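You operate a simulated robot arm through the tools that you are given. There is no shell and no other tool.

You run a simulated two-armed robot. Do the job below in one go: nothing can be reset, and whatever is moved stays where it is left.

TASK
Print RECEIVED, then PAID on the yellow slip, put it in the green rack and switch the printer off.
Fine: on the low cupboards; the dial ends at PAID.

The check looks at the end state, three seconds after you hand in, the way a careful person would. Anything else that was tipped, shoved, dropped, spilled or broken makes it a failure.

THE ROBOT
Two 7-joint arms with fingered hands on one trunk that stands fixed in place. Base frame: the origin is at the foot of the trunk, x ahead of it, y to its left, z up. Readings come in mm, degrees, newtons and seconds.
The left shoulder is at [70, 169, 1218], the right one opposite. With the tool pointing down near the work surface each hand reaches from about 100 to 640 mm from the base axis, measured 20 degrees to its own side. Payload 3.4 kg a hand.
Tool frame (each hand has its own): the origin (TCP) lies between the finger pads and is the grasp point; the fingertips stand 23 mm ahead of it; z points along the fingers, y is the line along which they close. The gripper opens to 116 mm. The gripper's body begins 65 mm behind the TCP. The gripper is a hand of 4 fingers: y runs from the thumb to the fingers, the wrist lies at [0, 0, -211] in the tool frame, and closing takes about 1.5 s.
Orientation is that of the tool frame in the base frame, as a unit quaternion [w, x, y, z]. With the fingers straight down and closing along the base's y, the tool's x points along the base's -x, its y along +y and its z along -z.

THE INTERFACE
- The arms move only by the tool jog_arm. It takes "left_plan", "right_plan" or both (then of equal length, played together; a hand with none holds still); each is a list of rows, each an object of numbers (a shift or turn left out is 0, a gripper value left out holds the last): "rx", "ry", "rz": the turn, a rotation vector about the tool's x, y, z in degrees; "x", "y", "z": the shift along the tool's x, y, z in mm. In form: [{"rx": .., "ry": .., "rz": .., "x": .., "y": .., "z": ..}, ...]. A call has 1 to 20 rows; each row is the pose to reach, as a shift and turn from the pose commanded when the call began, along the tool's axes at that moment. "left_gripper" and "right_gripper" are, for a hand that has rows, the gripper command, from -1 (shut) to 1 (fully open), values between in proportion, set as the call begins (left out, the last holds). A row lasts 0.2 s, in which the tool goes at most 50 mm and 8.6 degrees; a call with a longer step from one row to the next is refused whole, and so is a gripper value outside its range. Where a pose cannot be reached the arm comes as near as it can. A force on the tool above 40 N (or 10 N above the force at the start of the call, whichever is more), or a blocked arm, ends the call early, and 0.2 s more pass. The fingers move at their own pace (about 153 mm/s each) and stop on an object; they squeeze with about 31 N. The grip force told is the motor's: it shows also when the fingers shut on nothing. Time passes only in rows, and 0.2 s behind the last, so rows that repeat a pose let the fingers close. The reply holds the time, the measured pose of the TCP, the force on the tool along the base axes, the opening and the grip force, in the units named above and with some noise, with the torque about the TCP (base axes, N m) and any sound that the robot's microphone picked up.
- Cameras (640 x 400 px; columns grow to the right, rows downward): "scene" is now at [123.9, 51.6, 1448.6]; the picture's right is [0.57, -0.82, 0.00], its down [-0.47, -0.32, -0.82] and it looks along [0.68, 0.47, -0.57] (base axes); focal length 280 px, centre (320, 200). "left" rides on the left gripper at [-69, 1, -90] in its tool frame; the picture's right is [-0.01, -1.00, 0.00], its down [0.79, -0.01, -0.61] and it looks along [0.61, -0.01, 0.79] (tool axes); focal length 251 px, centre (320, 200). "right" rides on the right gripper at [68, 1, -90] in its tool frame; the picture's right is [-0.01, 1.00, 0.00], its down [-0.79, -0.01, -0.61] and it looks along [-0.61, -0.01, 0.80] (tool axes); focal length 251 px, centre (320, 200). There is no depth. A picture from a camera that has moved, and an enlarged one, comes with that camera's place and axes in the base frame and with its lens.
- grab_frame(camera): a new picture of that camera. No time passes.
- move_column(by): slides the trunk up (or, below 0, down) by that many mm; the arms and the scene camera ride with it, the base frame stays. It gives what a move gives, with no picture.
- curl_fingers(finger1, finger2, finger3, thumb_bend, hand): sets how far each is bent, from 0 (flat) to 1 (curled in); at 0.3 the hand is open as for a grip, at 0.7 the pads meet at the TCP. One left out holds its place. A second passes; each finger stops where it meets its share of the squeeze, and holds until it gets a number again. A gripper value or a shape takes the hand back. It gives what a move gives, with no picture; readings hold the bend of each and the force on the fingers (four entries, about 0 where the hand has none), thumb and palm.
- preshape(shape, hand): the hand has 4 fingers and takes this shape, open, in about a second: jaw (thumb against the fingers, like two jaws); tri (thumb and two fingers); tip (a fingertip pinch); poke (one finger out to press); point (the index stretched); flat (the hand flat); cup (the hand cupped); fist (a fist). The gripper value then closes the fingers along that shape, each until it touches; the sizes above hold for jaw. It gives what a move gives, with no picture.
- turn_head(pan, tilt): turns the head with the scene camera to pan (to the left, within 86 degrees either way) and tilt (down, from -29 to 69), counted from straight ahead of the robot. It gives what a move gives.
- zoom(camera, box): a new picture of the part [left, top, right, bottom] of that camera's present view, enlarged. No time passes.
- sign_off(): hands the job in; it is judged then, once.

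Places have to be worked out from the pictures, the camera data and where the tool is seen. Open the grippers and draw the arms clear of the work before you hand the job in, unless the task says otherwise.

The tools are called after "Emit:" as a command line: name --argument value ..., lists and objects as JSON in quotes. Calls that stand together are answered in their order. jog_arm: Moves the arms, as the interface text tells. Its arguments: {"type":"object","properties":{"left_plan":{"type":"array"},"left_gripper":{"type":"number"},"right_plan":{"type":"array"},"right_gripper":{"type":"number"}},"required":[]} The other tools are called the same way: move_column (by) slides the trunk up or down; preshape (shape, hand) gives the hand a shape; curl_fingers (finger1, finger2, finger3, thumb_bend, hand) moves the fingers one by one; turn_head (pan, tilt) turns the head that bears the scene camera; grab_frame (camera) takes a picture; zoom (camera, box) takes an enlarged picture of a part of a camera's view; sign_off () hands the job in.

At the start:

```text
time: 0.0
left_tool_pos: [290.5, 434.0, 1207.4]
left_tool_rot: [0.0, 0.0, 1.0, 0.001]
left_force: [0.2, -0.2, 0.0]
left_torque: [0.0, -0.02, 0.01]
left_opening: 116.1
left_grasp_force: 0.1
left_shape: jaw
left_bend: [0.3, 0.3, 0.3, 0.3]
left_finger forces: [0.1, 0.1, 0.0, 0.0, 0.0, 0.0]
right_tool_pos: [472.1, 31.7, 1218.9]
right_tool_rot: [0.0, 0.0, 1.0, 0.0]
right_force: [-0.2, 0.2, -0.2]
right_torque: [0.0, -0.02, -0.01]
right_opening: 116.0
right_grasp_force: 0.1
right_shape: jaw
right_bend: [0.3, 0.3, 0.3, 0.3]
right_finger forces: [0.0, 0.0, 0.1, 0.0, 0.0, 0.0]
trunk travel left (down, up): [-725.0, 215.0]
head pan, tilt: [34.6, 34.8]
```

scene: 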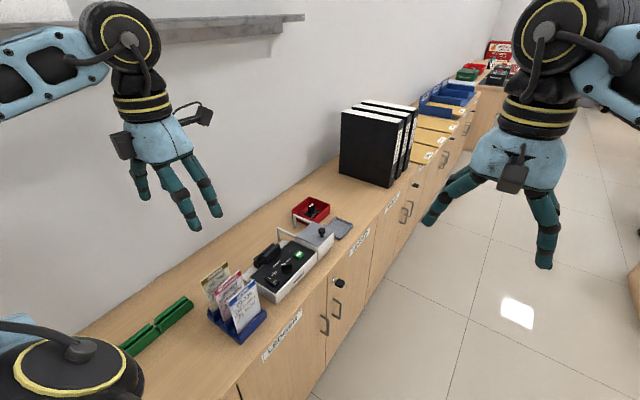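
right: 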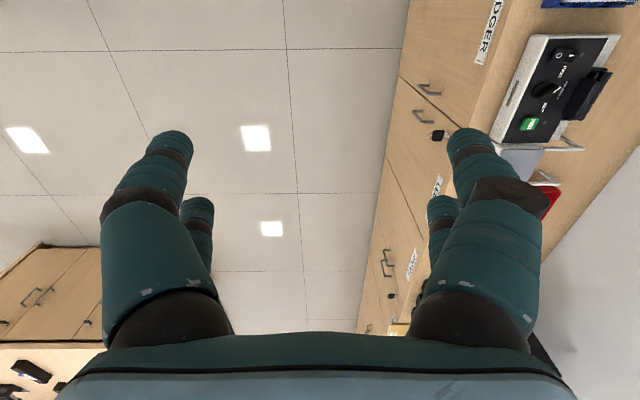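
left: 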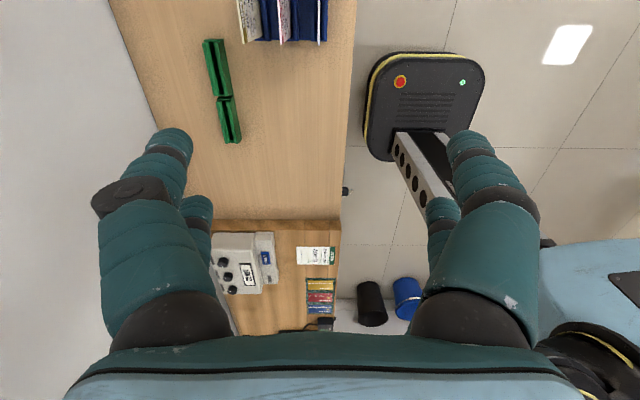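

The scene shows low cupboards along the left wall with a printer, slips in a blue holder, a red box and green rack. I'll zoom in on these to read them before moving.

Emit:
zoom --camera "scene" --box '[180, 180, 380, 350]'

Emit:
zoom --camera "scene" --box '[240, 190, 360, 290]'

Emit:
zoom --camera "right" --box '[460, 0, 640, 220]'

Emit:
zoom --camera "left" --box '[180, 0, 360, 330]'

```text
2.35 times, centred on (280, 265) of scene
camera zoom: at [123.9, 51.6, 1448.6], right [0.57, -0.82, 0.0], down [-0.47, -0.32, -0.82], along [0.68, 0.47, -0.57], focal length 658 px, centre (414, 47)
```

zoom: 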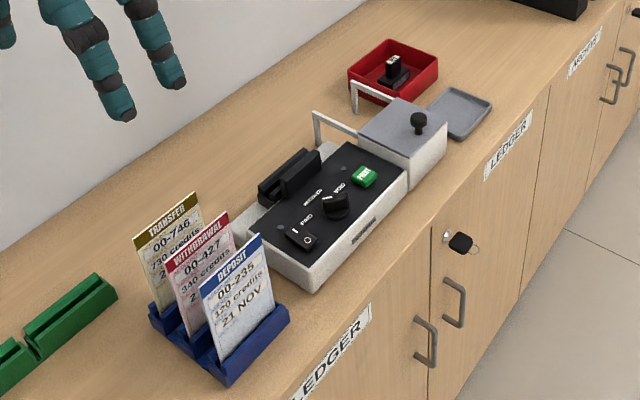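

```text
4.00 times, centred on (300, 240) of scene
camera zoom: at [123.9, 51.6, 1448.6], right [0.57, -0.82, 0.0], down [-0.47, -0.32, -0.82], along [0.68, 0.47, -0.57], focal length 1119 px, centre (400, 40)
```

zoom: 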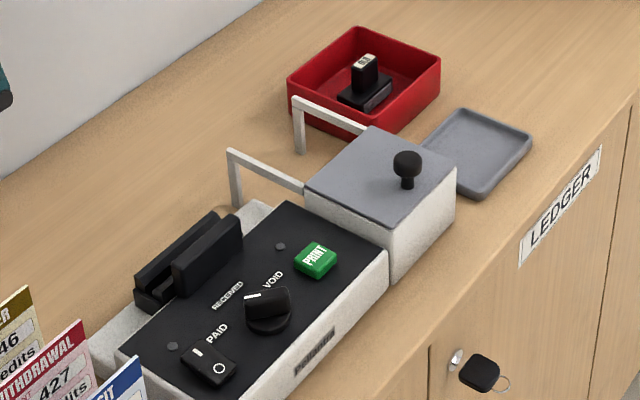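

```text
1.82 times, centred on (550, 110) of right
camera zoom: at [404.1, 31.4, 1309.9], right [0.01, 1.0, 0.0], down [0.79, -0.01, 0.61], along [0.61, -0.01, -0.8], focal length 457 px, centre (-98, 364)
```

zoom: 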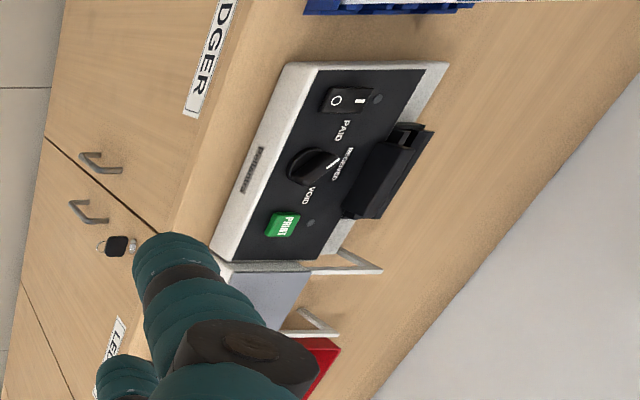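

```text
1.21 times, centred on (270, 165) of left
camera zoom: at [359.8, 432.9, 1297.9], right [0.01, -1.0, 0.0], down [-0.8, -0.01, 0.61], along [-0.61, -0.01, -0.8], focal length 305 px, centre (381, 242)
```

zoom: 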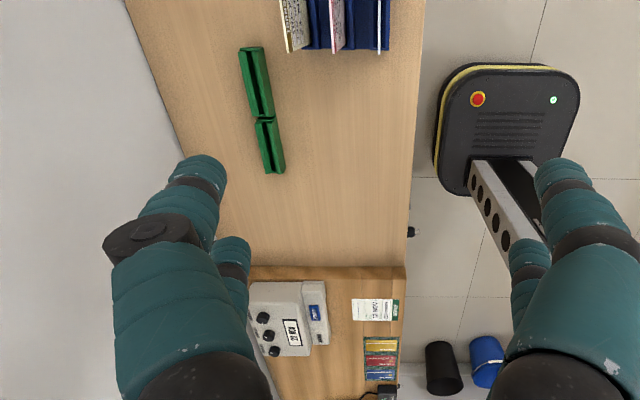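

The printer lies around (550, 480, 800), with the slips near (350, 480) and the green rack near (260, 650). I'll zoom tighter to read the rocker, dial and slot.

Emit:
zoom --camera "scene" --box '[250, 225, 330, 285]'

Emit:
zoom --camera "scene" --box '[195, 255, 275, 345]'

Emit:
zoom --camera "scene" --box '[270, 190, 360, 260]'

Emit:
zoom --camera "scene" --box '[100, 280, 210, 370]'

Emit:
zoom --camera "right" --box '[500, 20, 620, 160]'

```text
6.67 times, centred on (290, 255) of scene
camera zoom: at [123.9, 51.6, 1448.6], right [0.57, -0.82, 0.0], down [-0.47, -0.32, -0.82], along [0.68, 0.47, -0.57], focal length 1864 px, centre (520, -167)
```

zoom: 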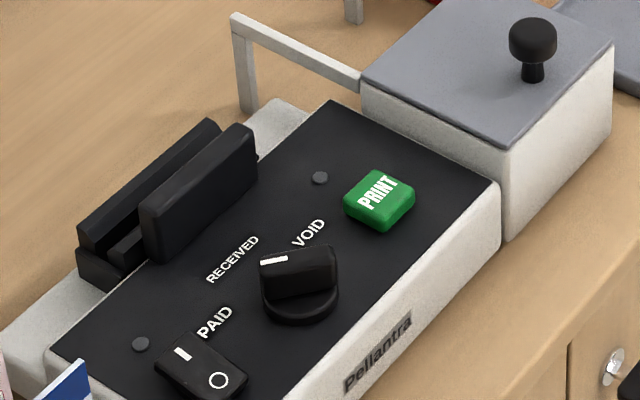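

```text
4.44 times, centred on (235, 300) of scene
camera zoom: at [123.9, 51.6, 1448.6], right [0.57, -0.82, 0.0], down [-0.47, -0.32, -0.82], along [0.68, 0.47, -0.57], focal length 1243 px, centre (698, -244)
```

zoom: 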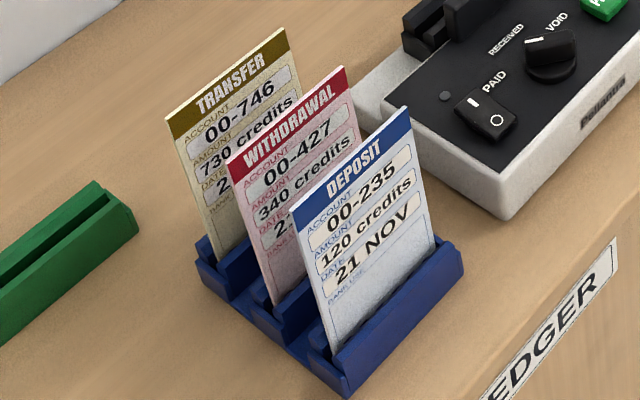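

```text
5.71 times, centred on (315, 225) of scene
camera zoom: at [123.9, 51.6, 1448.6], right [0.57, -0.82, 0.0], down [-0.47, -0.32, -0.82], along [0.68, 0.47, -0.57], focal length 1598 px, centre (349, 57)
```

zoom: 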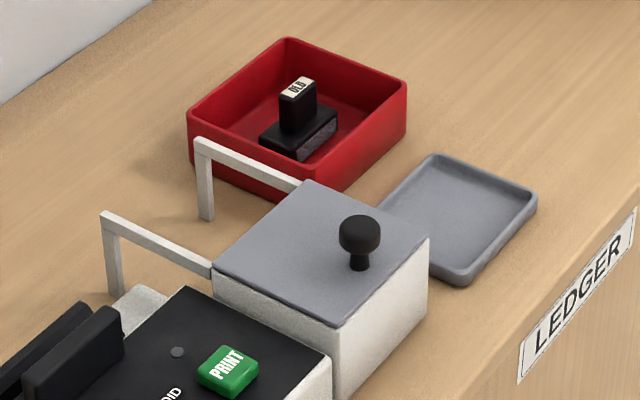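

```text
4.44 times, centred on (155, 325) of scene
camera zoom: at [123.9, 51.6, 1448.6], right [0.57, -0.82, 0.0], down [-0.47, -0.32, -0.82], along [0.68, 0.47, -0.57], focal length 1243 px, centre (1053, -356)
```

zoom: 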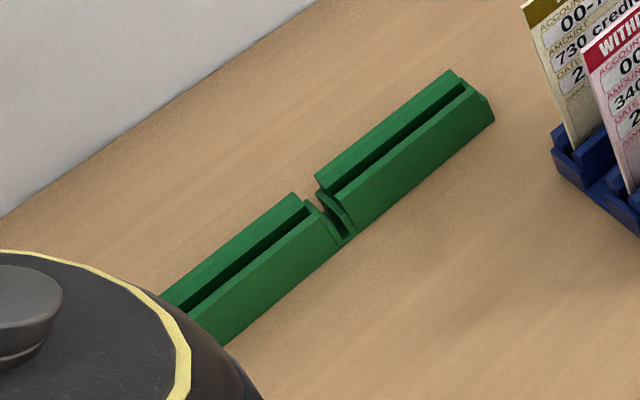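

```text
2.86 times, centred on (560, 90) of right
camera zoom: at [404.1, 31.4, 1309.9], right [0.01, 1.0, 0.0], down [0.79, -0.01, 0.61], along [0.61, -0.01, -0.8], focal length 718 px, centre (-366, 514)
```

zoom: 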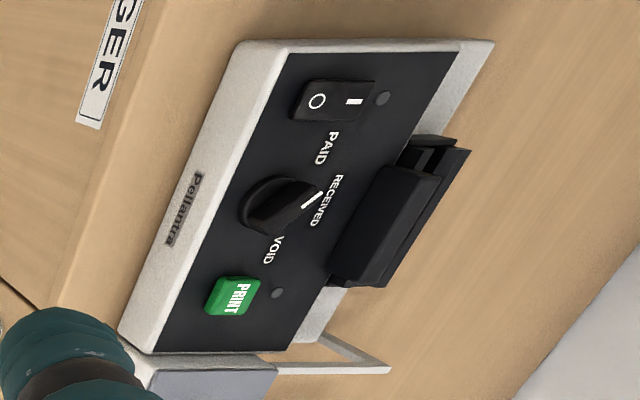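

The dial pointer appears to be at PAID already and both lamps are dark, so the printer is probably off. I'll move the left hand over the printer, tilted 38° forward so its wrist camera looks straight down, to survey it from above.

Emit:
jog_arm --left_plan '[{"x": -27, "y": 5, "z": 30, "ry": -5.5}, {"x": -54, "y": 10, "z": 60, "ry": -11}, {"x": -81, "y": 15, "z": 90, "ry": -16.5}, {"x": -108, "y": 20, "z": 120, "ry": -22}, {"x": -135, "y": 25, "z": 150, "ry": -27.5}, {"x": -162, "y": 30, "z": 180, "ry": -33}, {"x": -190, "y": 36, "z": 207, "ry": -38}, {"x": -190, "y": 36, "z": 207, "ry": -38}]'

Emit:
grab_frame --camera "left"

Emit:
grab_frame --camera "scene"

```text
time: 1.8
left_tool_pos: [480.1, 470.4, 999.5]
left_tool_rot: [0.326, -0.001, 0.945, 0.0]
left_force: [-0.1, -0.4, -0.3]
left_torque: [-0.01, 0.0, 0.01]
left_opening: 115.9
left_grasp_force: 0.0
left_shape: jaw
left_bend: [0.3, 0.3, 0.3, 0.3]
left_finger forces: [0.0, 0.0, 0.1, 0.0, 0.0, 0.0]
right_tool_pos: [471.3, 31.2, 1219.6]
right_tool_rot: [0.001, 0.0, 1.0, 0.0]
right_force: [-0.6, -0.8, -0.3]
right_torque: [0.03, -0.03, 0.01]
right_opening: 115.7
right_grasp_force: 0.1
right_shape: jaw
right_bend: [0.3, 0.3, 0.3, 0.3]
right_finger forces: [0.1, 0.0, 0.0, 0.1, 0.0, 0.0]
trunk travel left (down, up): [-725.0, 215.0]
head pan, tilt: [34.6, 34.8]
```

```text
taken
camera left: at [479.6, 469.6, 1112.5], right [0.01, -1.0, 0.01], down [-1.0, -0.01, -0.01], along [0.01, -0.01, -1.0], focal length 251 px, centre (320, 200)
```

left: 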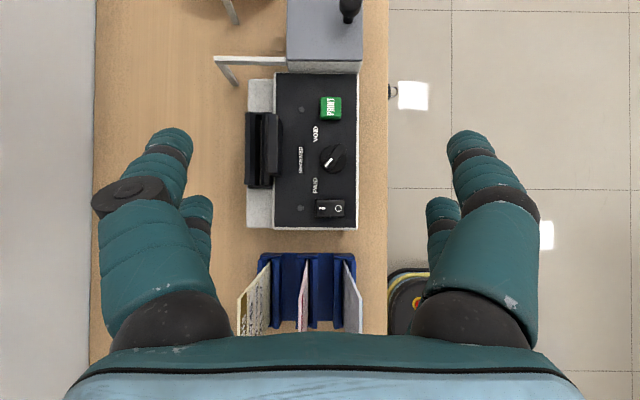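

```text
taken
camera scene: at [123.2, 51.1, 1448.7], right [0.57, -0.82, 0.0], down [-0.47, -0.32, -0.82], along [0.68, 0.47, -0.57], focal length 280 px, centre (320, 200)
```

scene: 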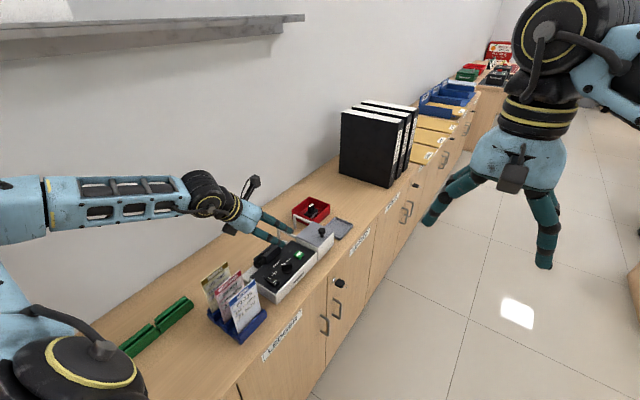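

The overhead view is clear: the printer lies along x with the slot at the back, and the slip holder is just behind it. I'll zoom in to measure.

Emit:
zoom --camera "left" --box '[230, 60, 390, 160]'

Emit:
zoom --camera "left" --box '[230, 140, 390, 240]'

Emit:
zoom --camera "left" --box '[220, 235, 380, 335]'

```text
4.00 times, centred on (310, 110) of left
camera zoom: at [479.6, 469.6, 1112.5], right [0.01, -1.0, 0.01], down [-1.0, -0.01, -0.01], along [0.01, -0.01, -1.0], focal length 1006 px, centre (360, 560)
```

zoom: 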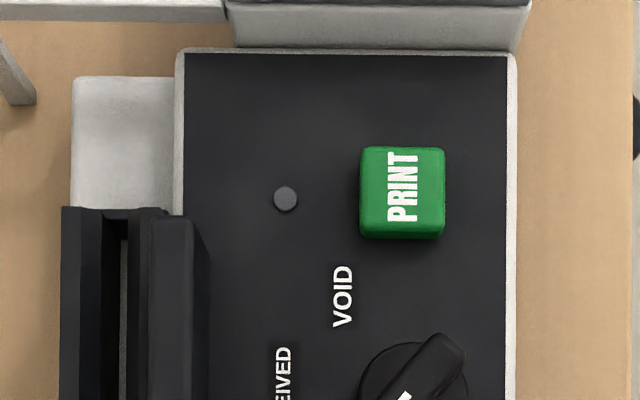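

```text
4.00 times, centred on (310, 190) of left
camera zoom: at [479.6, 469.6, 1112.5], right [0.01, -1.0, 0.01], down [-1.0, -0.01, -0.01], along [0.01, -0.01, -1.0], focal length 1006 px, centre (360, 240)
```

zoom: 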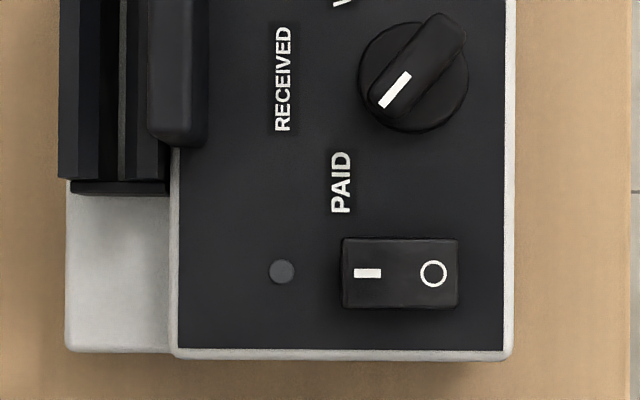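

```text
4.00 times, centred on (300, 285) of left
camera zoom: at [479.6, 469.6, 1112.5], right [0.01, -1.0, 0.01], down [-1.0, -0.01, -0.01], along [0.01, -0.01, -1.0], focal length 1006 px, centre (400, -140)
```

zoom: 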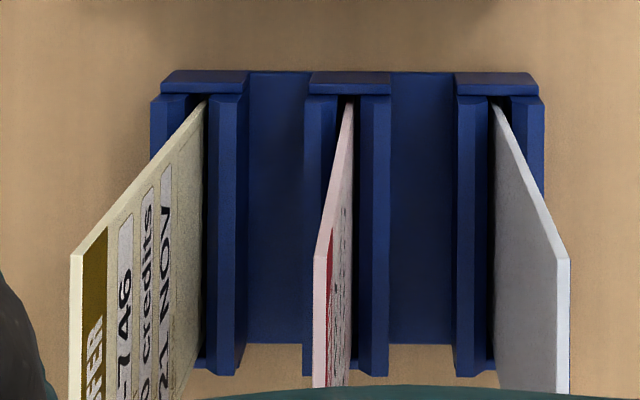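

The mark sits about 48° off +y towards PAID, so the dial does start at PAID and the lamps are off. I'll translate the hand purely back by 130 mm and left by 50 mm, which gives a stereo pair for depth and shows the slips and green rack from above.

Emit:
jog_arm --left_plan '[{"x": 34.1, "y": 16.7, "z": -26.7}, {"x": 68.3, "y": 33.3, "z": -53.4}, {"x": 102.4, "y": 50, "z": -80.1}, {"x": 102.4, "y": 50, "z": -80.1}]'

Emit:
grab_frame --camera "left"

Emit:
zoom --camera "left" --box '[230, 0, 390, 100]'

Emit:
zoom --camera "left" --box '[260, 110, 420, 210]'

Emit:
zoom --camera "left" --box '[180, 180, 340, 340]'

```text
time: 2.8
left_tool_pos: [349.9, 518.5, 1000.5]
left_tool_rot: [0.325, -0.001, 0.946, 0.0]
left_force: [-0.4, 0.5, -1.0]
left_torque: [0.03, 0.02, 0.01]
left_opening: 115.9
left_grasp_force: 0.1
left_shape: jaw
left_bend: [0.3, 0.3, 0.3, 0.3]
left_finger forces: [0.1, 0.0, 0.0, 0.1, 0.0, 0.0]
right_tool_pos: [473.1, 31.2, 1220.0]
right_tool_rot: [0.0, -0.001, 1.0, 0.0]
right_force: [-0.6, -0.2, -1.1]
right_torque: [-0.01, -0.01, -0.01]
right_opening: 116.0
right_grasp_force: 0.0
right_shape: jaw
right_bend: [0.3, 0.3, 0.3, 0.3]
right_finger forces: [0.0, 0.0, 0.0, 0.0, 0.1, 0.0]
trunk travel left (down, up): [-725.0, 215.0]
head pan, tilt: [34.6, 34.8]
```

```text
taken
camera left: at [350.2, 518.7, 1113.5], right [0.01, -1.0, 0.01], down [-1.0, -0.01, -0.01], along [0.01, -0.01, -1.0], focal length 251 px, centre (320, 200)
```

left: 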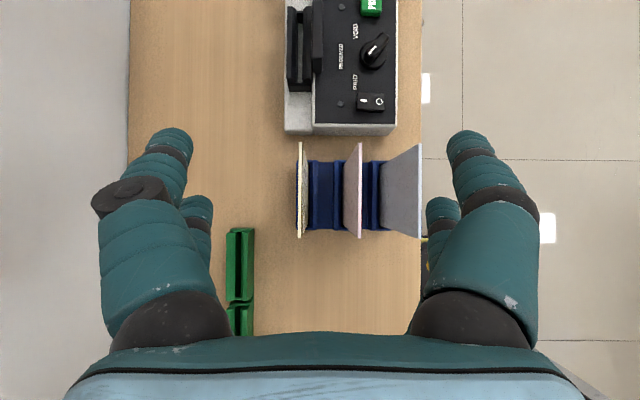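

```text
4.00 times, centred on (310, 50) of left
camera zoom: at [350.2, 518.7, 1113.5], right [0.01, -1.0, 0.01], down [-1.0, -0.01, -0.01], along [0.01, -0.01, -1.0], focal length 1006 px, centre (360, 800)
```

zoom: 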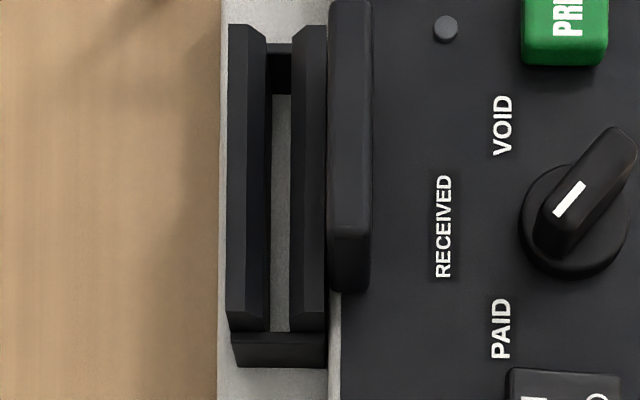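

```text
4.00 times, centred on (340, 160) of left
camera zoom: at [350.2, 518.7, 1113.5], right [0.01, -1.0, 0.01], down [-1.0, -0.01, -0.01], along [0.01, -0.01, -1.0], focal length 1006 px, centre (240, 360)
```

zoom: 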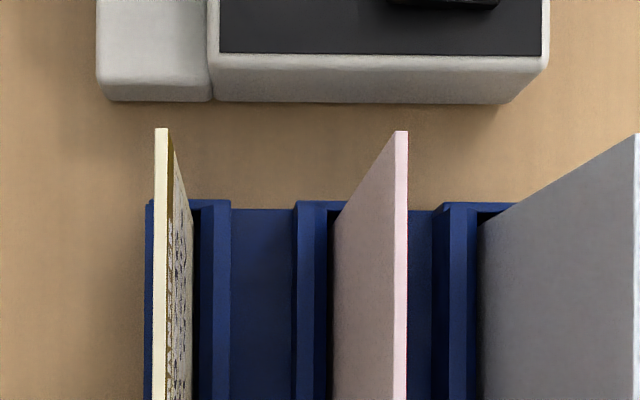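

```text
2.50 times, centred on (260, 260) of left
camera zoom: at [350.2, 518.7, 1113.5], right [0.01, -1.0, 0.01], down [-1.0, -0.01, -0.01], along [0.01, -0.01, -1.0], focal length 629 px, centre (470, 50)
```

zoom: 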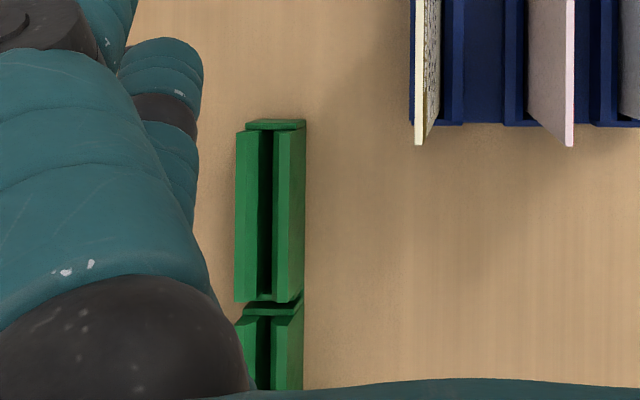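

Stereo gives: panel z≈796, knob top z≈823, yellow slip top z≈905 at y≈533 spanning x≈320–400, pink slip 50 mm in front, printer slot at x≈500–589. I'll go above the slot for a closer look at its gap and the front controls.

Emit:
jog_arm --left_plan '[{"x": -25.8, "y": -4, "z": 30.3}, {"x": -51.6, "y": -8, "z": 60.6}, {"x": -77.4, "y": -12, "z": 91}, {"x": -103.2, "y": -16, "z": 121.3}, {"x": -129, "y": -20, "z": 151.6}, {"x": -129, "y": -20, "z": 151.6}]'

Emit:
grab_frame --camera "left"

Emit:
zoom --camera "left" --box '[220, 130, 380, 260]'

Emit:
zoom --camera "left" --box '[240, 140, 320, 240]'

```text
time: 4.2
left_tool_pos: [544.8, 500.9, 963.2]
left_tool_rot: [0.327, -0.001, 0.945, 0.002]
left_force: [-0.3, 0.0, -0.1]
left_torque: [0.0, 0.01, 0.01]
left_opening: 115.9
left_grasp_force: 0.1
left_shape: jaw
left_bend: [0.3, 0.3, 0.3, 0.3]
left_finger forces: [0.0, 0.0, 0.1, 0.1, 0.1, 0.0]
right_tool_pos: [470.7, 31.0, 1220.0]
right_tool_rot: [0.0, 0.0, 1.0, 0.0]
right_force: [-0.8, 0.0, -0.4]
right_torque: [-0.01, -0.01, -0.01]
right_opening: 116.0
right_grasp_force: 0.0
right_shape: jaw
right_bend: [0.3, 0.3, 0.3, 0.3]
right_finger forces: [0.0, 0.1, 0.0, 0.1, 0.0, 0.0]
trunk travel left (down, up): [-725.0, 215.0]
head pan, tilt: [34.6, 34.8]
```

```text
taken
camera left: at [544.2, 500.9, 1075.5], right [0.01, -1.0, 0.0], down [-1.0, -0.01, -0.01], along [0.01, 0.0, -1.0], focal length 251 px, centre (320, 200)
```

left: 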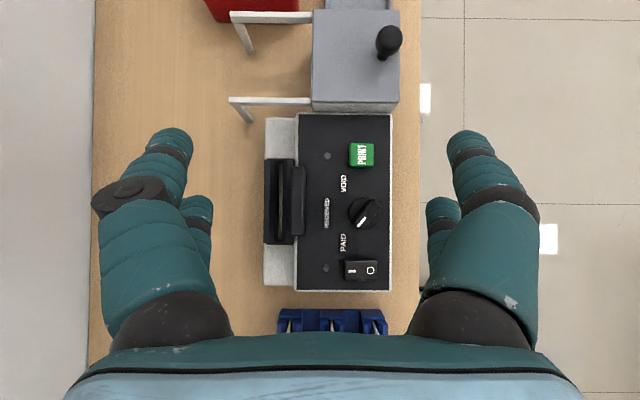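

```text
3.08 times, centred on (300, 195) of left
camera zoom: at [544.2, 500.9, 1075.5], right [0.01, -1.0, 0.0], down [-1.0, -0.01, -0.01], along [0.01, 0.0, -1.0], focal length 774 px, centre (382, 215)
```

zoom: 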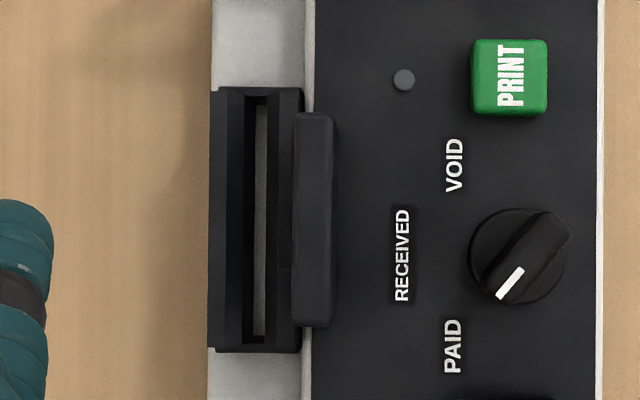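

```text
4.00 times, centred on (280, 190) of left
camera zoom: at [544.2, 500.9, 1075.5], right [0.01, -1.0, 0.0], down [-1.0, -0.01, -0.01], along [0.01, 0.0, -1.0], focal length 1006 px, centre (480, 240)
```

zoom: 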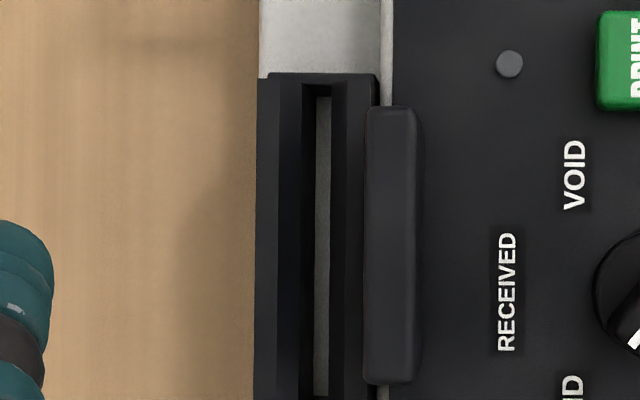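

The slot opening is about 85 mm long (centre x≈544, y≈542), with a bevelled lead-in. Next I'll put the left hand in the poke shape, up here in free air, and see where the pressing finger sits.

Emit:
preshape --shape "poke" --hand "left"

Emit:
grab_frame --camera "left"

Emit:
grab_frame --camera "scene"

Emit:
zoom --camera "scene" --box '[180, 150, 340, 290]'

```text
time: 5.1
left_tool_pos: [545.5, 501.0, 961.6]
left_tool_rot: [0.325, -0.001, 0.946, 0.001]
left_force: [-0.2, 0.0, -0.2]
left_torque: [-0.02, -0.04, -0.01]
left_opening: 0.1
left_grasp_force: 0.1
left_shape: poke
left_bend: [1.0, 1.0, 1.0, 0.28]
left_finger forces: [0.1, 0.0, 0.0, 0.0, 0.0, 0.0]
right_tool_pos: [472.6, 31.9, 1219.8]
right_tool_rot: [0.001, 0.0, 1.0, 0.0]
right_force: [-1.0, -0.8, -0.2]
right_torque: [-0.01, 0.01, 0.03]
right_opening: 116.0
right_grasp_force: 0.0
right_shape: jaw
right_bend: [0.3, 0.3, 0.3, 0.3]
right_finger forces: [0.1, 0.0, 0.0, 0.1, 0.0, 0.0]
trunk travel left (down, up): [-725.0, 215.0]
head pan, tilt: [34.6, 34.8]
```

```text
taken
camera left: at [545.1, 501.1, 1074.6], right [0.01, -1.0, 0.01], down [-1.0, -0.01, -0.01], along [0.01, -0.01, -1.0], focal length 251 px, centre (320, 200)
```

left: 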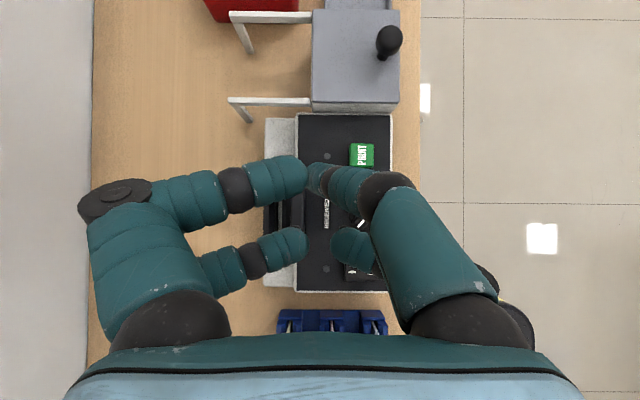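

```text
taken
camera scene: at [124.3, 51.7, 1448.6], right [0.57, -0.82, 0.0], down [-0.47, -0.32, -0.82], along [0.68, 0.47, -0.57], focal length 280 px, centre (320, 200)
```

scene: 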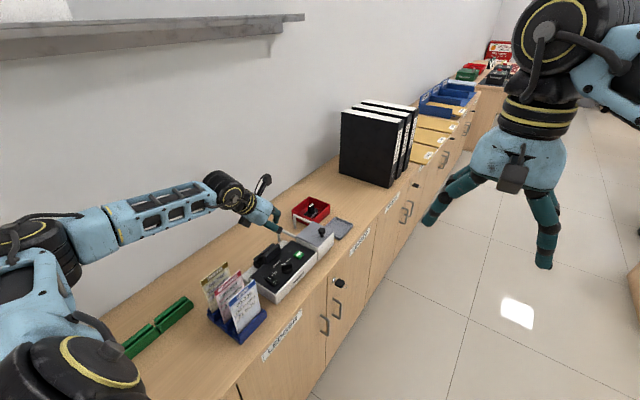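

```text
2.86 times, centred on (260, 220) of scene
camera zoom: at [124.3, 51.7, 1448.6], right [0.57, -0.82, 0.0], down [-0.47, -0.32, -0.82], along [0.68, 0.47, -0.57], focal length 799 px, centre (491, 143)
```

zoom: 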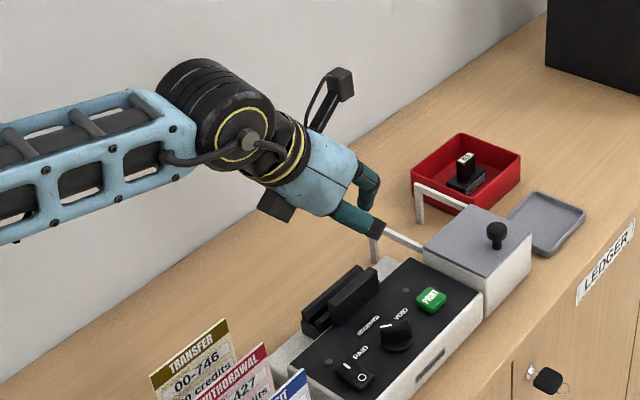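

All the fingers look curled in the poke shape, so I need to see which one sticks out. Zooming on the hand.

Emit:
zoom --camera "left" --box '[160, 130, 480, 330]'

Emit:
zoom --camera "scene" --box '[220, 170, 300, 240]'

```text
2.00 times, centred on (320, 230) of left
camera zoom: at [545.1, 501.1, 1074.6], right [0.01, -1.0, 0.01], down [-1.0, -0.01, -0.01], along [0.01, -0.01, -1.0], focal length 503 px, centre (320, 140)
```

zoom: 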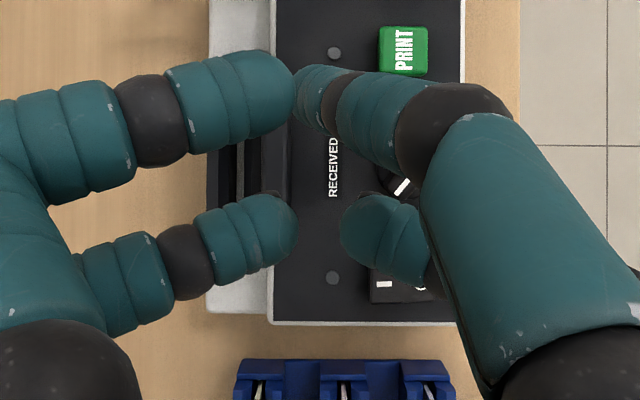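

```text
5.71 times, centred on (260, 205) of scene
camera zoom: at [124.3, 51.7, 1448.6], right [0.57, -0.82, 0.0], down [-0.47, -0.32, -0.82], along [0.68, 0.47, -0.57], focal length 1598 px, centre (663, 171)
```

zoom: 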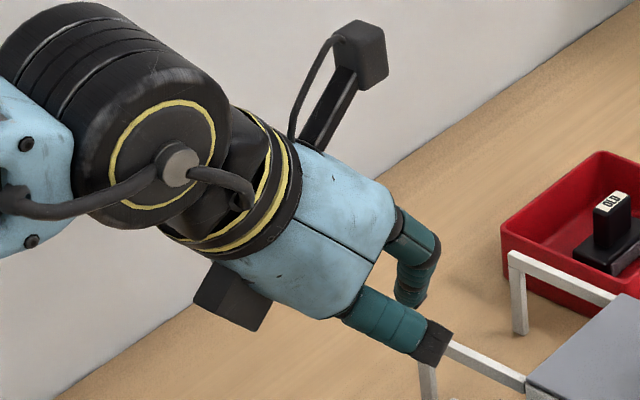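

The pressing finger is the one at the upper right, and its depth is hard to judge from this camera. I'll bring the right hand around as a side-view camera, first yawing it 90° so that it looks toward the cupboards.

Emit:
jog_arm --right_plan '[{"x": -6, "y": 6, "z": 10, "rz": -8.2}, {"x": -12, "y": 12, "z": 20, "rz": -16.4}, {"x": -18, "y": 18, "z": 30, "rz": -24.6}, {"x": -24, "y": 24, "z": 40, "rz": -32.8}, {"x": -30, "y": 30, "z": 50, "rz": -41}, {"x": -36, "y": 36, "z": 60, "rz": -49.2}, {"x": -42, "y": 42, "z": 70, "rz": -57.4}, {"x": -48, "y": 48, "z": 80, "rz": -65.6}, {"x": -54, "y": 54, "z": 90, "rz": -73.8}, {"x": -60, "y": 60, "z": 100, "rz": -82}, {"x": -66, "y": 66, "z": 110, "rz": -90}, {"x": -66, "y": 66, "z": 110, "rz": -90}]'

Emit:
grab_frame --camera "right"

```text
time: 7.7
left_tool_pos: [545.7, 501.4, 960.9]
left_tool_rot: [0.326, -0.001, 0.945, 0.0]
left_force: [0.0, -0.6, -0.4]
left_torque: [0.01, 0.01, -0.02]
left_opening: 0.0
left_grasp_force: 0.2
left_shape: poke
left_bend: [1.0, 1.0, 1.0, 0.28]
left_finger forces: [0.0, 0.0, 0.0, 0.0, 0.1, 0.0]
right_tool_pos: [533.9, 93.7, 1109.2]
right_tool_rot: [-0.001, 0.708, -0.706, 0.001]
right_force: [-0.1, 0.3, -0.7]
right_torque: [0.03, -0.02, 0.01]
right_opening: 116.1
right_grasp_force: 0.1
right_shape: jaw
right_bend: [0.3, 0.3, 0.3, 0.3]
right_finger forces: [0.0, 0.0, 0.1, 0.0, 0.0, 0.0]
right hand out of reach, approached as far as the arm can: row 11, 12
trunk travel left (down, up): [-725.0, 215.0]
head pan, tilt: [34.6, 34.8]
```

```text
taken
camera right: at [533.3, 24.3, 1199.8], right [-1.0, 0.01, 0.0], down [0.0, 0.79, 0.61], along [0.01, 0.61, -0.79], focal length 251 px, centre (320, 200)
```

right: 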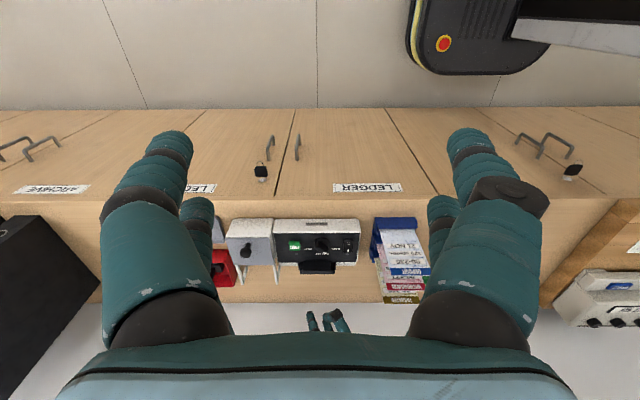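

The right arm works as a side camera, but its reach limit was touched: about 540 mm shoulder-to-wrist. I'll raise the left hand and tilt the right camera up, then lower the trunk to gain reach over the printer.

Emit:
jog_arm --left_plan '[{"x": -18.5, "z": -23.6}, {"x": -37, "z": -47.3}, {"x": -55.4, "z": -70.9}, {"x": -73.9, "z": -94.6}, {"x": -92.4, "z": -118.2}, {"x": -92.4, "z": -118.2}]' --right_plan '[{"x": -10, "y": 3, "ry": -6}, {"x": -20, "y": 6, "ry": -12}, {"x": -30, "y": 9, "ry": -18}, {"x": -40, "y": 12, "ry": -24}, {"x": -50, "y": 15, "ry": -30}, {"x": -50, "y": 15, "ry": -30}]'

Emit:
grab_frame --camera "right"

```text
time: 9.1
left_tool_pos: [544.2, 500.2, 1108.7]
left_tool_rot: [0.326, -0.001, 0.945, 0.0]
left_force: [0.7, 0.0, 0.5]
left_torque: [-0.01, -0.02, -0.01]
left_opening: 0.2
left_grasp_force: 0.0
left_shape: poke
left_bend: [1.0, 1.0, 1.0, 0.28]
left_finger forces: [0.0, 0.1, 0.0, 0.0, 0.0, 0.1]
right_tool_pos: [517.7, 143.6, 1108.4]
right_tool_rot: [-0.182, 0.683, -0.683, -0.183]
right_force: [-0.4, -0.1, 0.2]
right_torque: [0.0, 0.01, 0.01]
right_opening: 115.9
right_grasp_force: 0.0
right_shape: jaw
right_bend: [0.3, 0.3, 0.3, 0.3]
right_finger forces: [0.0, 0.1, 0.1, 0.0, 0.1, 0.0]
trunk travel left (down, up): [-725.0, 215.0]
head pan, tilt: [34.6, 34.8]
```

```text
taken
camera right: at [518.1, 38.5, 1152.5], right [-1.0, 0.01, 0.0], down [0.01, 0.38, 0.92], along [0.01, 0.92, -0.38], focal length 251 px, centre (320, 200)
```

right: 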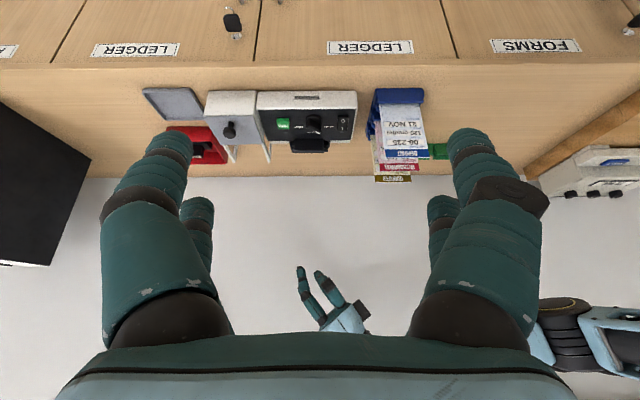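

The side camera works (its picture is upside down). Both hands are high enough, so I'll lower the trunk by 150 mm.

Emit:
move_column --by -150

Emit:
grab_frame --camera "right"

Emit:
grab_frame --camera "scene"

Emit:
grab_frame --camera "left"

```text
time: 10.8
left_tool_pos: [544.9, 500.9, 958.4]
left_tool_rot: [0.327, -0.001, 0.945, -0.001]
left_force: [-0.4, 0.2, 0.2]
left_torque: [0.01, 0.04, -0.01]
left_opening: 0.3
left_grasp_force: 0.1
left_shape: poke
left_bend: [1.0, 1.0, 1.0, 0.28]
left_finger forces: [0.0, 0.1, 0.1, 0.0, 0.0, 0.1]
right_tool_pos: [518.0, 143.1, 958.7]
right_tool_rot: [0.184, -0.683, 0.683, 0.183]
right_force: [1.3, 0.8, -0.1]
right_torque: [-0.01, -0.01, 0.01]
right_opening: 116.1
right_grasp_force: 0.0
right_shape: jaw
right_bend: [0.3, 0.3, 0.3, 0.3]
right_finger forces: [0.1, 0.0, 0.0, 0.0, 0.1, 0.1]
trunk travel left (down, up): [-575.0, 365.0]
head pan, tilt: [34.6, 34.8]
```

```text
taken
camera right: at [518.1, 37.8, 1002.7], right [-1.0, 0.01, 0.0], down [0.01, 0.39, 0.92], along [0.01, 0.92, -0.39], focal length 251 px, centre (320, 200)
```

right: 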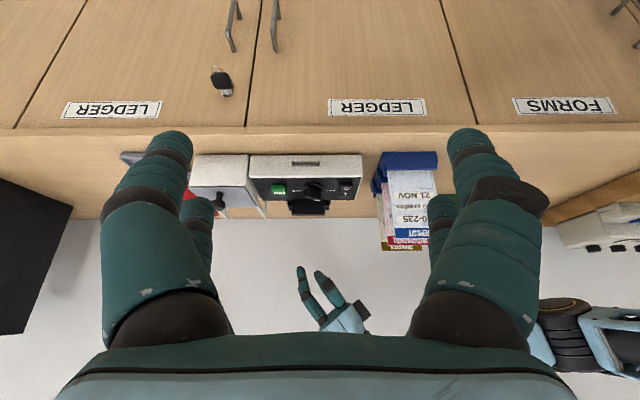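

```text
taken
camera scene: at [123.8, 51.5, 1298.7], right [0.57, -0.82, 0.0], down [-0.47, -0.32, -0.82], along [0.68, 0.47, -0.57], focal length 280 px, centre (320, 200)
```

scene: 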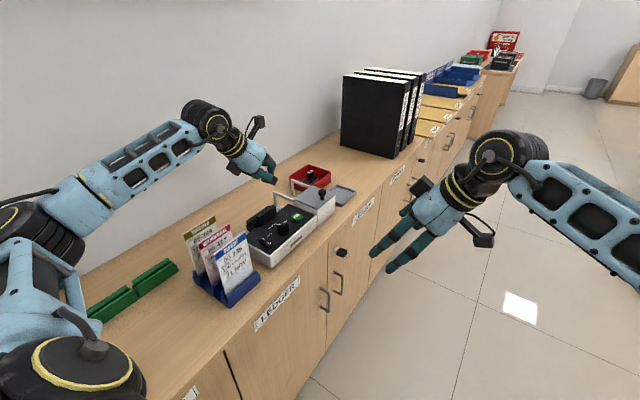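

```text
taken
camera left: at [544.0, 501.1, 1072.1], right [0.01, -1.0, 0.01], down [-1.0, -0.01, -0.01], along [0.01, -0.01, -1.0], focal length 251 px, centre (320, 200)
```

left: 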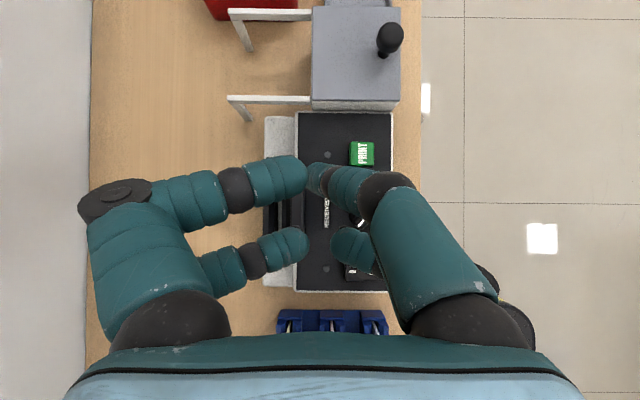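

Now I'll zoom the side camera on the poking hand to locate the finger tip in height, and on the scene view to cross-check.

Emit:
zoom --camera "right" --box '[270, 240, 400, 340]'

Emit:
zoom --camera "scene" --box '[180, 90, 340, 220]'

Emit:
zoom --camera "right" --box '[240, 140, 380, 230]'

```text
4.00 times, centred on (335, 290) of right
camera zoom: at [518.1, 37.8, 1002.7], right [-1.0, 0.01, 0.0], down [0.01, 0.39, 0.92], along [0.01, 0.92, -0.39], focal length 1006 px, centre (260, -160)
```

zoom: 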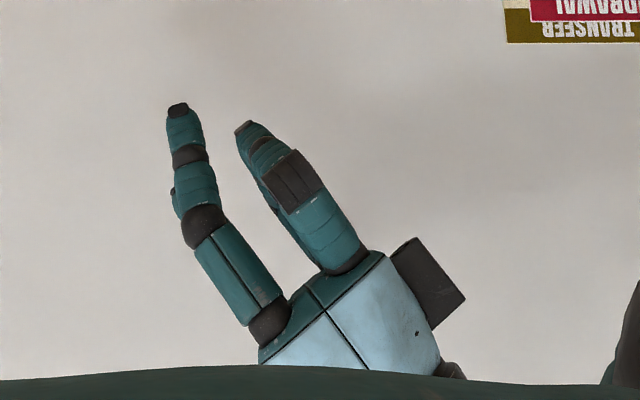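

```text
3.08 times, centred on (260, 155) of scene
camera zoom: at [123.8, 51.5, 1298.7], right [0.57, -0.82, 0.0], down [-0.47, -0.32, -0.82], along [0.68, 0.47, -0.57], focal length 861 px, centre (505, 338)
```

zoom: 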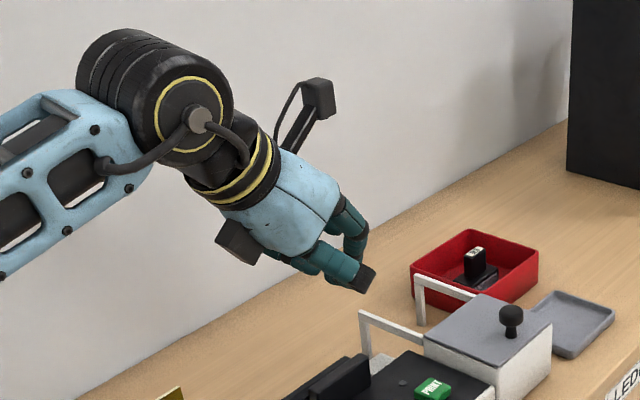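

```text
4.44 times, centred on (310, 185) of right
camera zoom: at [518.1, 37.8, 1002.7], right [-1.0, 0.01, 0.0], down [0.01, 0.39, 0.92], along [0.01, 0.92, -0.39], focal length 1118 px, centre (364, 267)
```

zoom: 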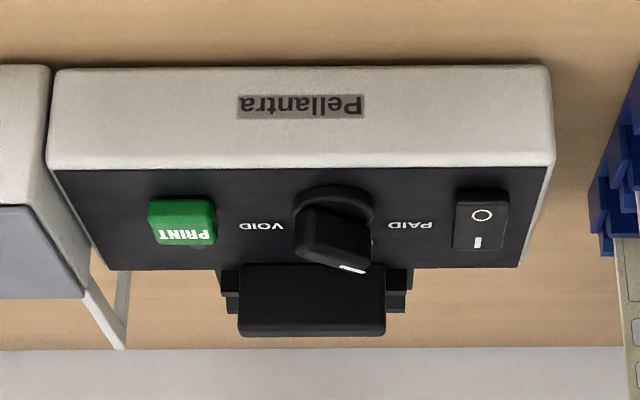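

From the side view the poke tip is on the tool axis about 25 mm ahead of the TCP, but the other fingers sit only 6 mm higher at this tilt. I'll try the "point" shape for better clearance.

Emit:
preshape --shape "point" --hand "left"

Emit:
zoom --camera "right" --box '[270, 230, 400, 340]'

Emit:
grab_frame --camera "left"

Emit:
zoom --camera "scene" --box '[180, 90, 340, 220]'

```text
time: 11.8
left_tool_pos: [544.5, 502.1, 958.2]
left_tool_rot: [0.326, -0.001, 0.945, 0.0]
left_force: [-0.4, -0.3, -0.2]
left_torque: [0.02, -0.01, 0.02]
left_opening: 0.0
left_grasp_force: 0.0
left_shape: point
left_bend: [0.05, 0.82, 0.82, 0.31]
left_finger forces: [0.1, 0.0, 0.0, 0.1, 0.0, 0.0]
right_tool_pos: [519.4, 142.9, 958.4]
right_tool_rot: [-0.183, 0.683, -0.683, -0.183]
right_force: [0.4, -0.2, 0.3]
right_torque: [-0.01, 0.01, -0.02]
right_opening: 115.9
right_grasp_force: 0.1
right_shape: jaw
right_bend: [0.3, 0.3, 0.3, 0.3]
right_finger forces: [0.0, 0.1, 0.1, 0.1, 0.0, 0.0]
trunk travel left (down, up): [-575.0, 365.0]
head pan, tilt: [34.6, 34.8]
```

```text
3.64 times, centred on (335, 285) of right
camera zoom: at [518.2, 37.9, 1002.6], right [-1.0, 0.01, 0.0], down [0.01, 0.39, 0.92], along [0.01, 0.92, -0.39], focal length 914 px, centre (266, -109)
```

zoom: 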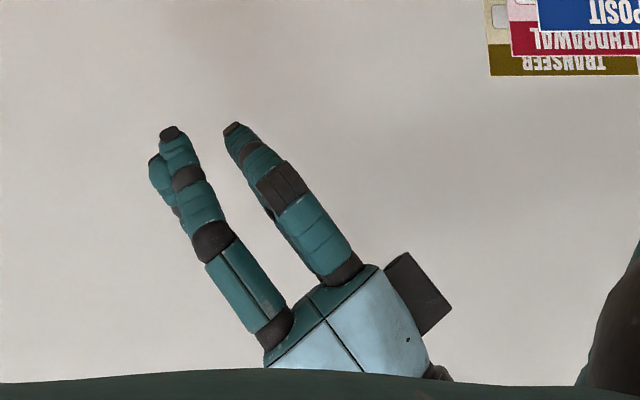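

```text
taken
camera left: at [544.1, 501.2, 1071.9], right [0.01, -1.0, 0.01], down [-1.0, -0.01, -0.01], along [0.01, -0.01, -1.0], focal length 251 px, centre (320, 200)
```

left: 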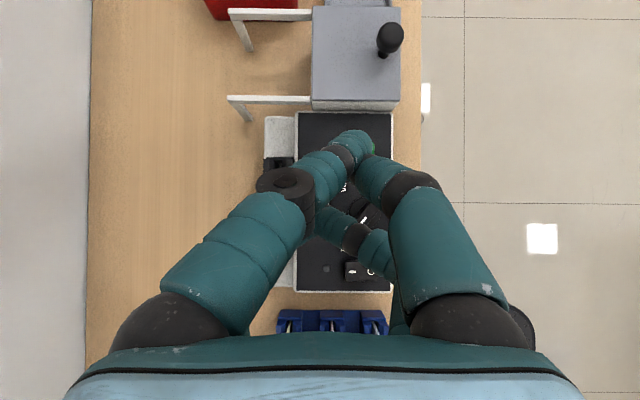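

```text
3.08 times, centred on (260, 155) of scene
camera zoom: at [124.0, 51.6, 1298.6], right [0.57, -0.82, 0.0], down [-0.47, -0.32, -0.82], along [0.68, 0.47, -0.57], focal length 861 px, centre (505, 338)
```

zoom: 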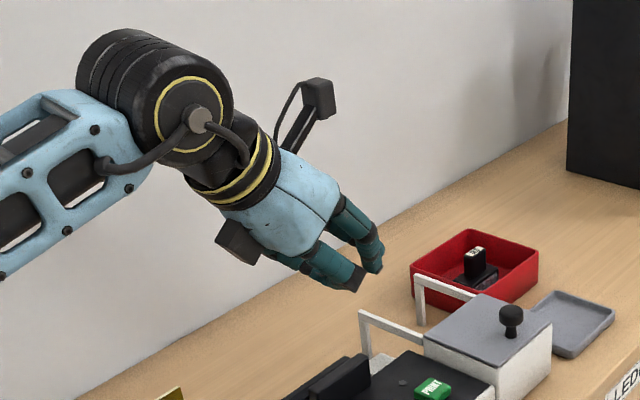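

"Point" gives no better clearance, so I'll go back to poke. I'll also rotate the left hand 90° about its axis so the curled fingers and camera stay clear of the slot and slip.

Emit:
preshape --shape "poke" --hand "left"

Emit:
jog_arm --left_plan '[{"rz": 8.2}, {"rz": 16.4}, {"rz": 24.6}, {"rz": 32.8}, {"rz": 41}, {"rz": 49.2}, {"rz": 57.4}, {"rz": 65.6}, {"rz": 73.8}, {"rz": 82}, {"rz": 90}, {"rz": 90}]'

Emit:
grab_frame --camera "left"

Emit:
grab_frame --camera "scene"

```text
time: 12.7
left_tool_pos: [543.9, 502.0, 958.9]
left_tool_rot: [0.326, -0.001, 0.945, 0.0]
left_force: [-0.2, 0.1, -0.2]
left_torque: [-0.02, 0.0, -0.01]
left_opening: 0.2
left_grasp_force: 0.0
left_shape: poke
left_bend: [1.0, 1.0, 1.0, 0.28]
left_finger forces: [0.0, 0.0, 0.0, 0.1, 0.1, 0.0]
right_tool_pos: [519.4, 143.7, 959.3]
right_tool_rot: [-0.183, 0.683, -0.683, -0.183]
right_force: [-0.3, 0.5, -0.4]
right_torque: [0.01, 0.0, 0.0]
right_opening: 115.8
right_grasp_force: 0.1
right_shape: jaw
right_bend: [0.3, 0.3, 0.3, 0.3]
right_finger forces: [0.1, 0.0, 0.0, 0.1, 0.0, 0.0]
trunk travel left (down, up): [-575.0, 365.0]
head pan, tilt: [34.6, 34.8]
```

```text
time: 15.2
left_tool_pos: [543.8, 500.9, 959.4]
left_tool_rot: [0.229, 0.667, 0.67, 0.232]
left_force: [-0.1, 0.0, 0.6]
left_torque: [0.0, -0.03, 0.0]
left_opening: 0.4
left_grasp_force: 0.0
left_shape: poke
left_bend: [1.0, 1.0, 1.0, 0.28]
left_finger forces: [0.0, 0.1, 0.1, 0.0, 0.1, 0.0]
right_tool_pos: [519.7, 143.5, 959.3]
right_tool_rot: [-0.183, 0.683, -0.683, -0.184]
right_force: [0.3, -1.3, 0.6]
right_torque: [-0.01, 0.01, 0.02]
right_opening: 116.1
right_grasp_force: 0.0
right_shape: jaw
right_bend: [0.3, 0.3, 0.3, 0.3]
right_finger forces: [0.1, 0.0, 0.0, 0.0, 0.0, 0.0]
trunk travel left (down, up): [-575.0, 365.0]
head pan, tilt: [34.6, 34.8]
```

```text
taken
camera left: at [490.2, 431.5, 1029.9], right [-0.79, -0.01, -0.62], down [-0.38, 0.79, 0.47], along [0.48, 0.61, -0.63], focal length 251 px, centre (320, 200)
```

left: 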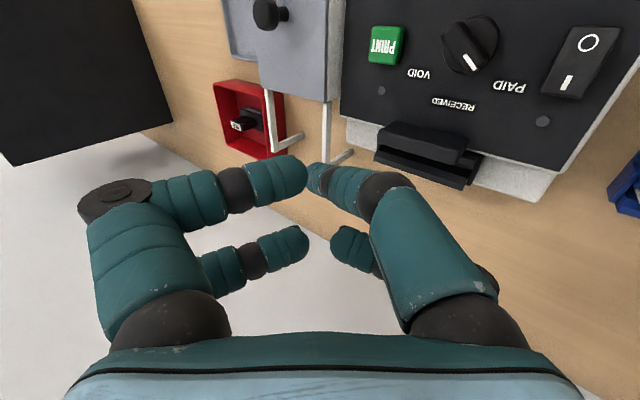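

```text
taken
camera scene: at [124.0, 51.7, 1298.6], right [0.57, -0.82, 0.0], down [-0.47, -0.32, -0.82], along [0.68, 0.47, -0.57], focal length 280 px, centre (320, 200)
```

scene: 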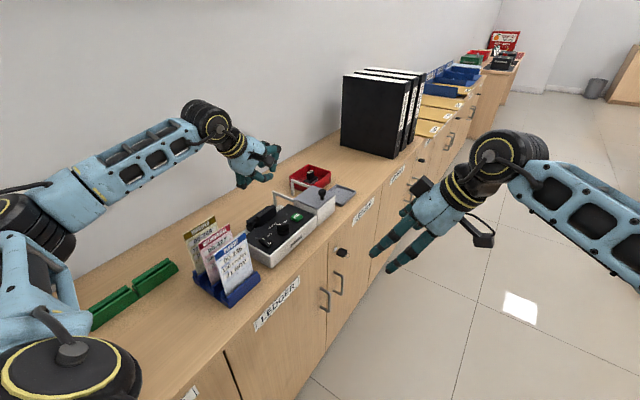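

The rotation worked. The side camera now sees the hand across its wide axis, so I'll check how far the curled knuckles stick out before going near the slips.

Emit:
zoom --camera "right" --box '[240, 210, 440, 340]'

```text
3.08 times, centred on (340, 275) of right
camera zoom: at [518.3, 38.0, 1002.5], right [-1.0, 0.01, 0.0], down [0.01, 0.39, 0.92], along [0.01, 0.92, -0.39], focal length 774 px, centre (258, -31)
```

zoom: 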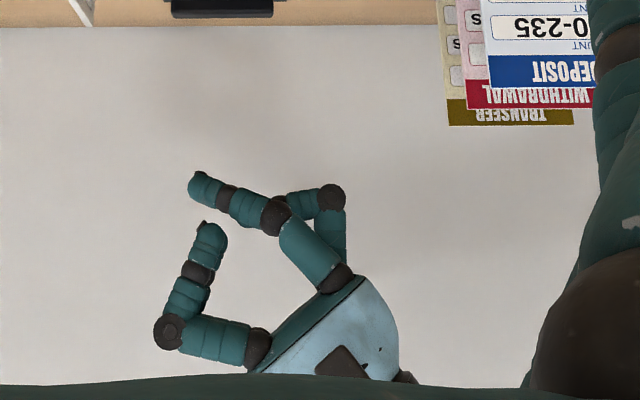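

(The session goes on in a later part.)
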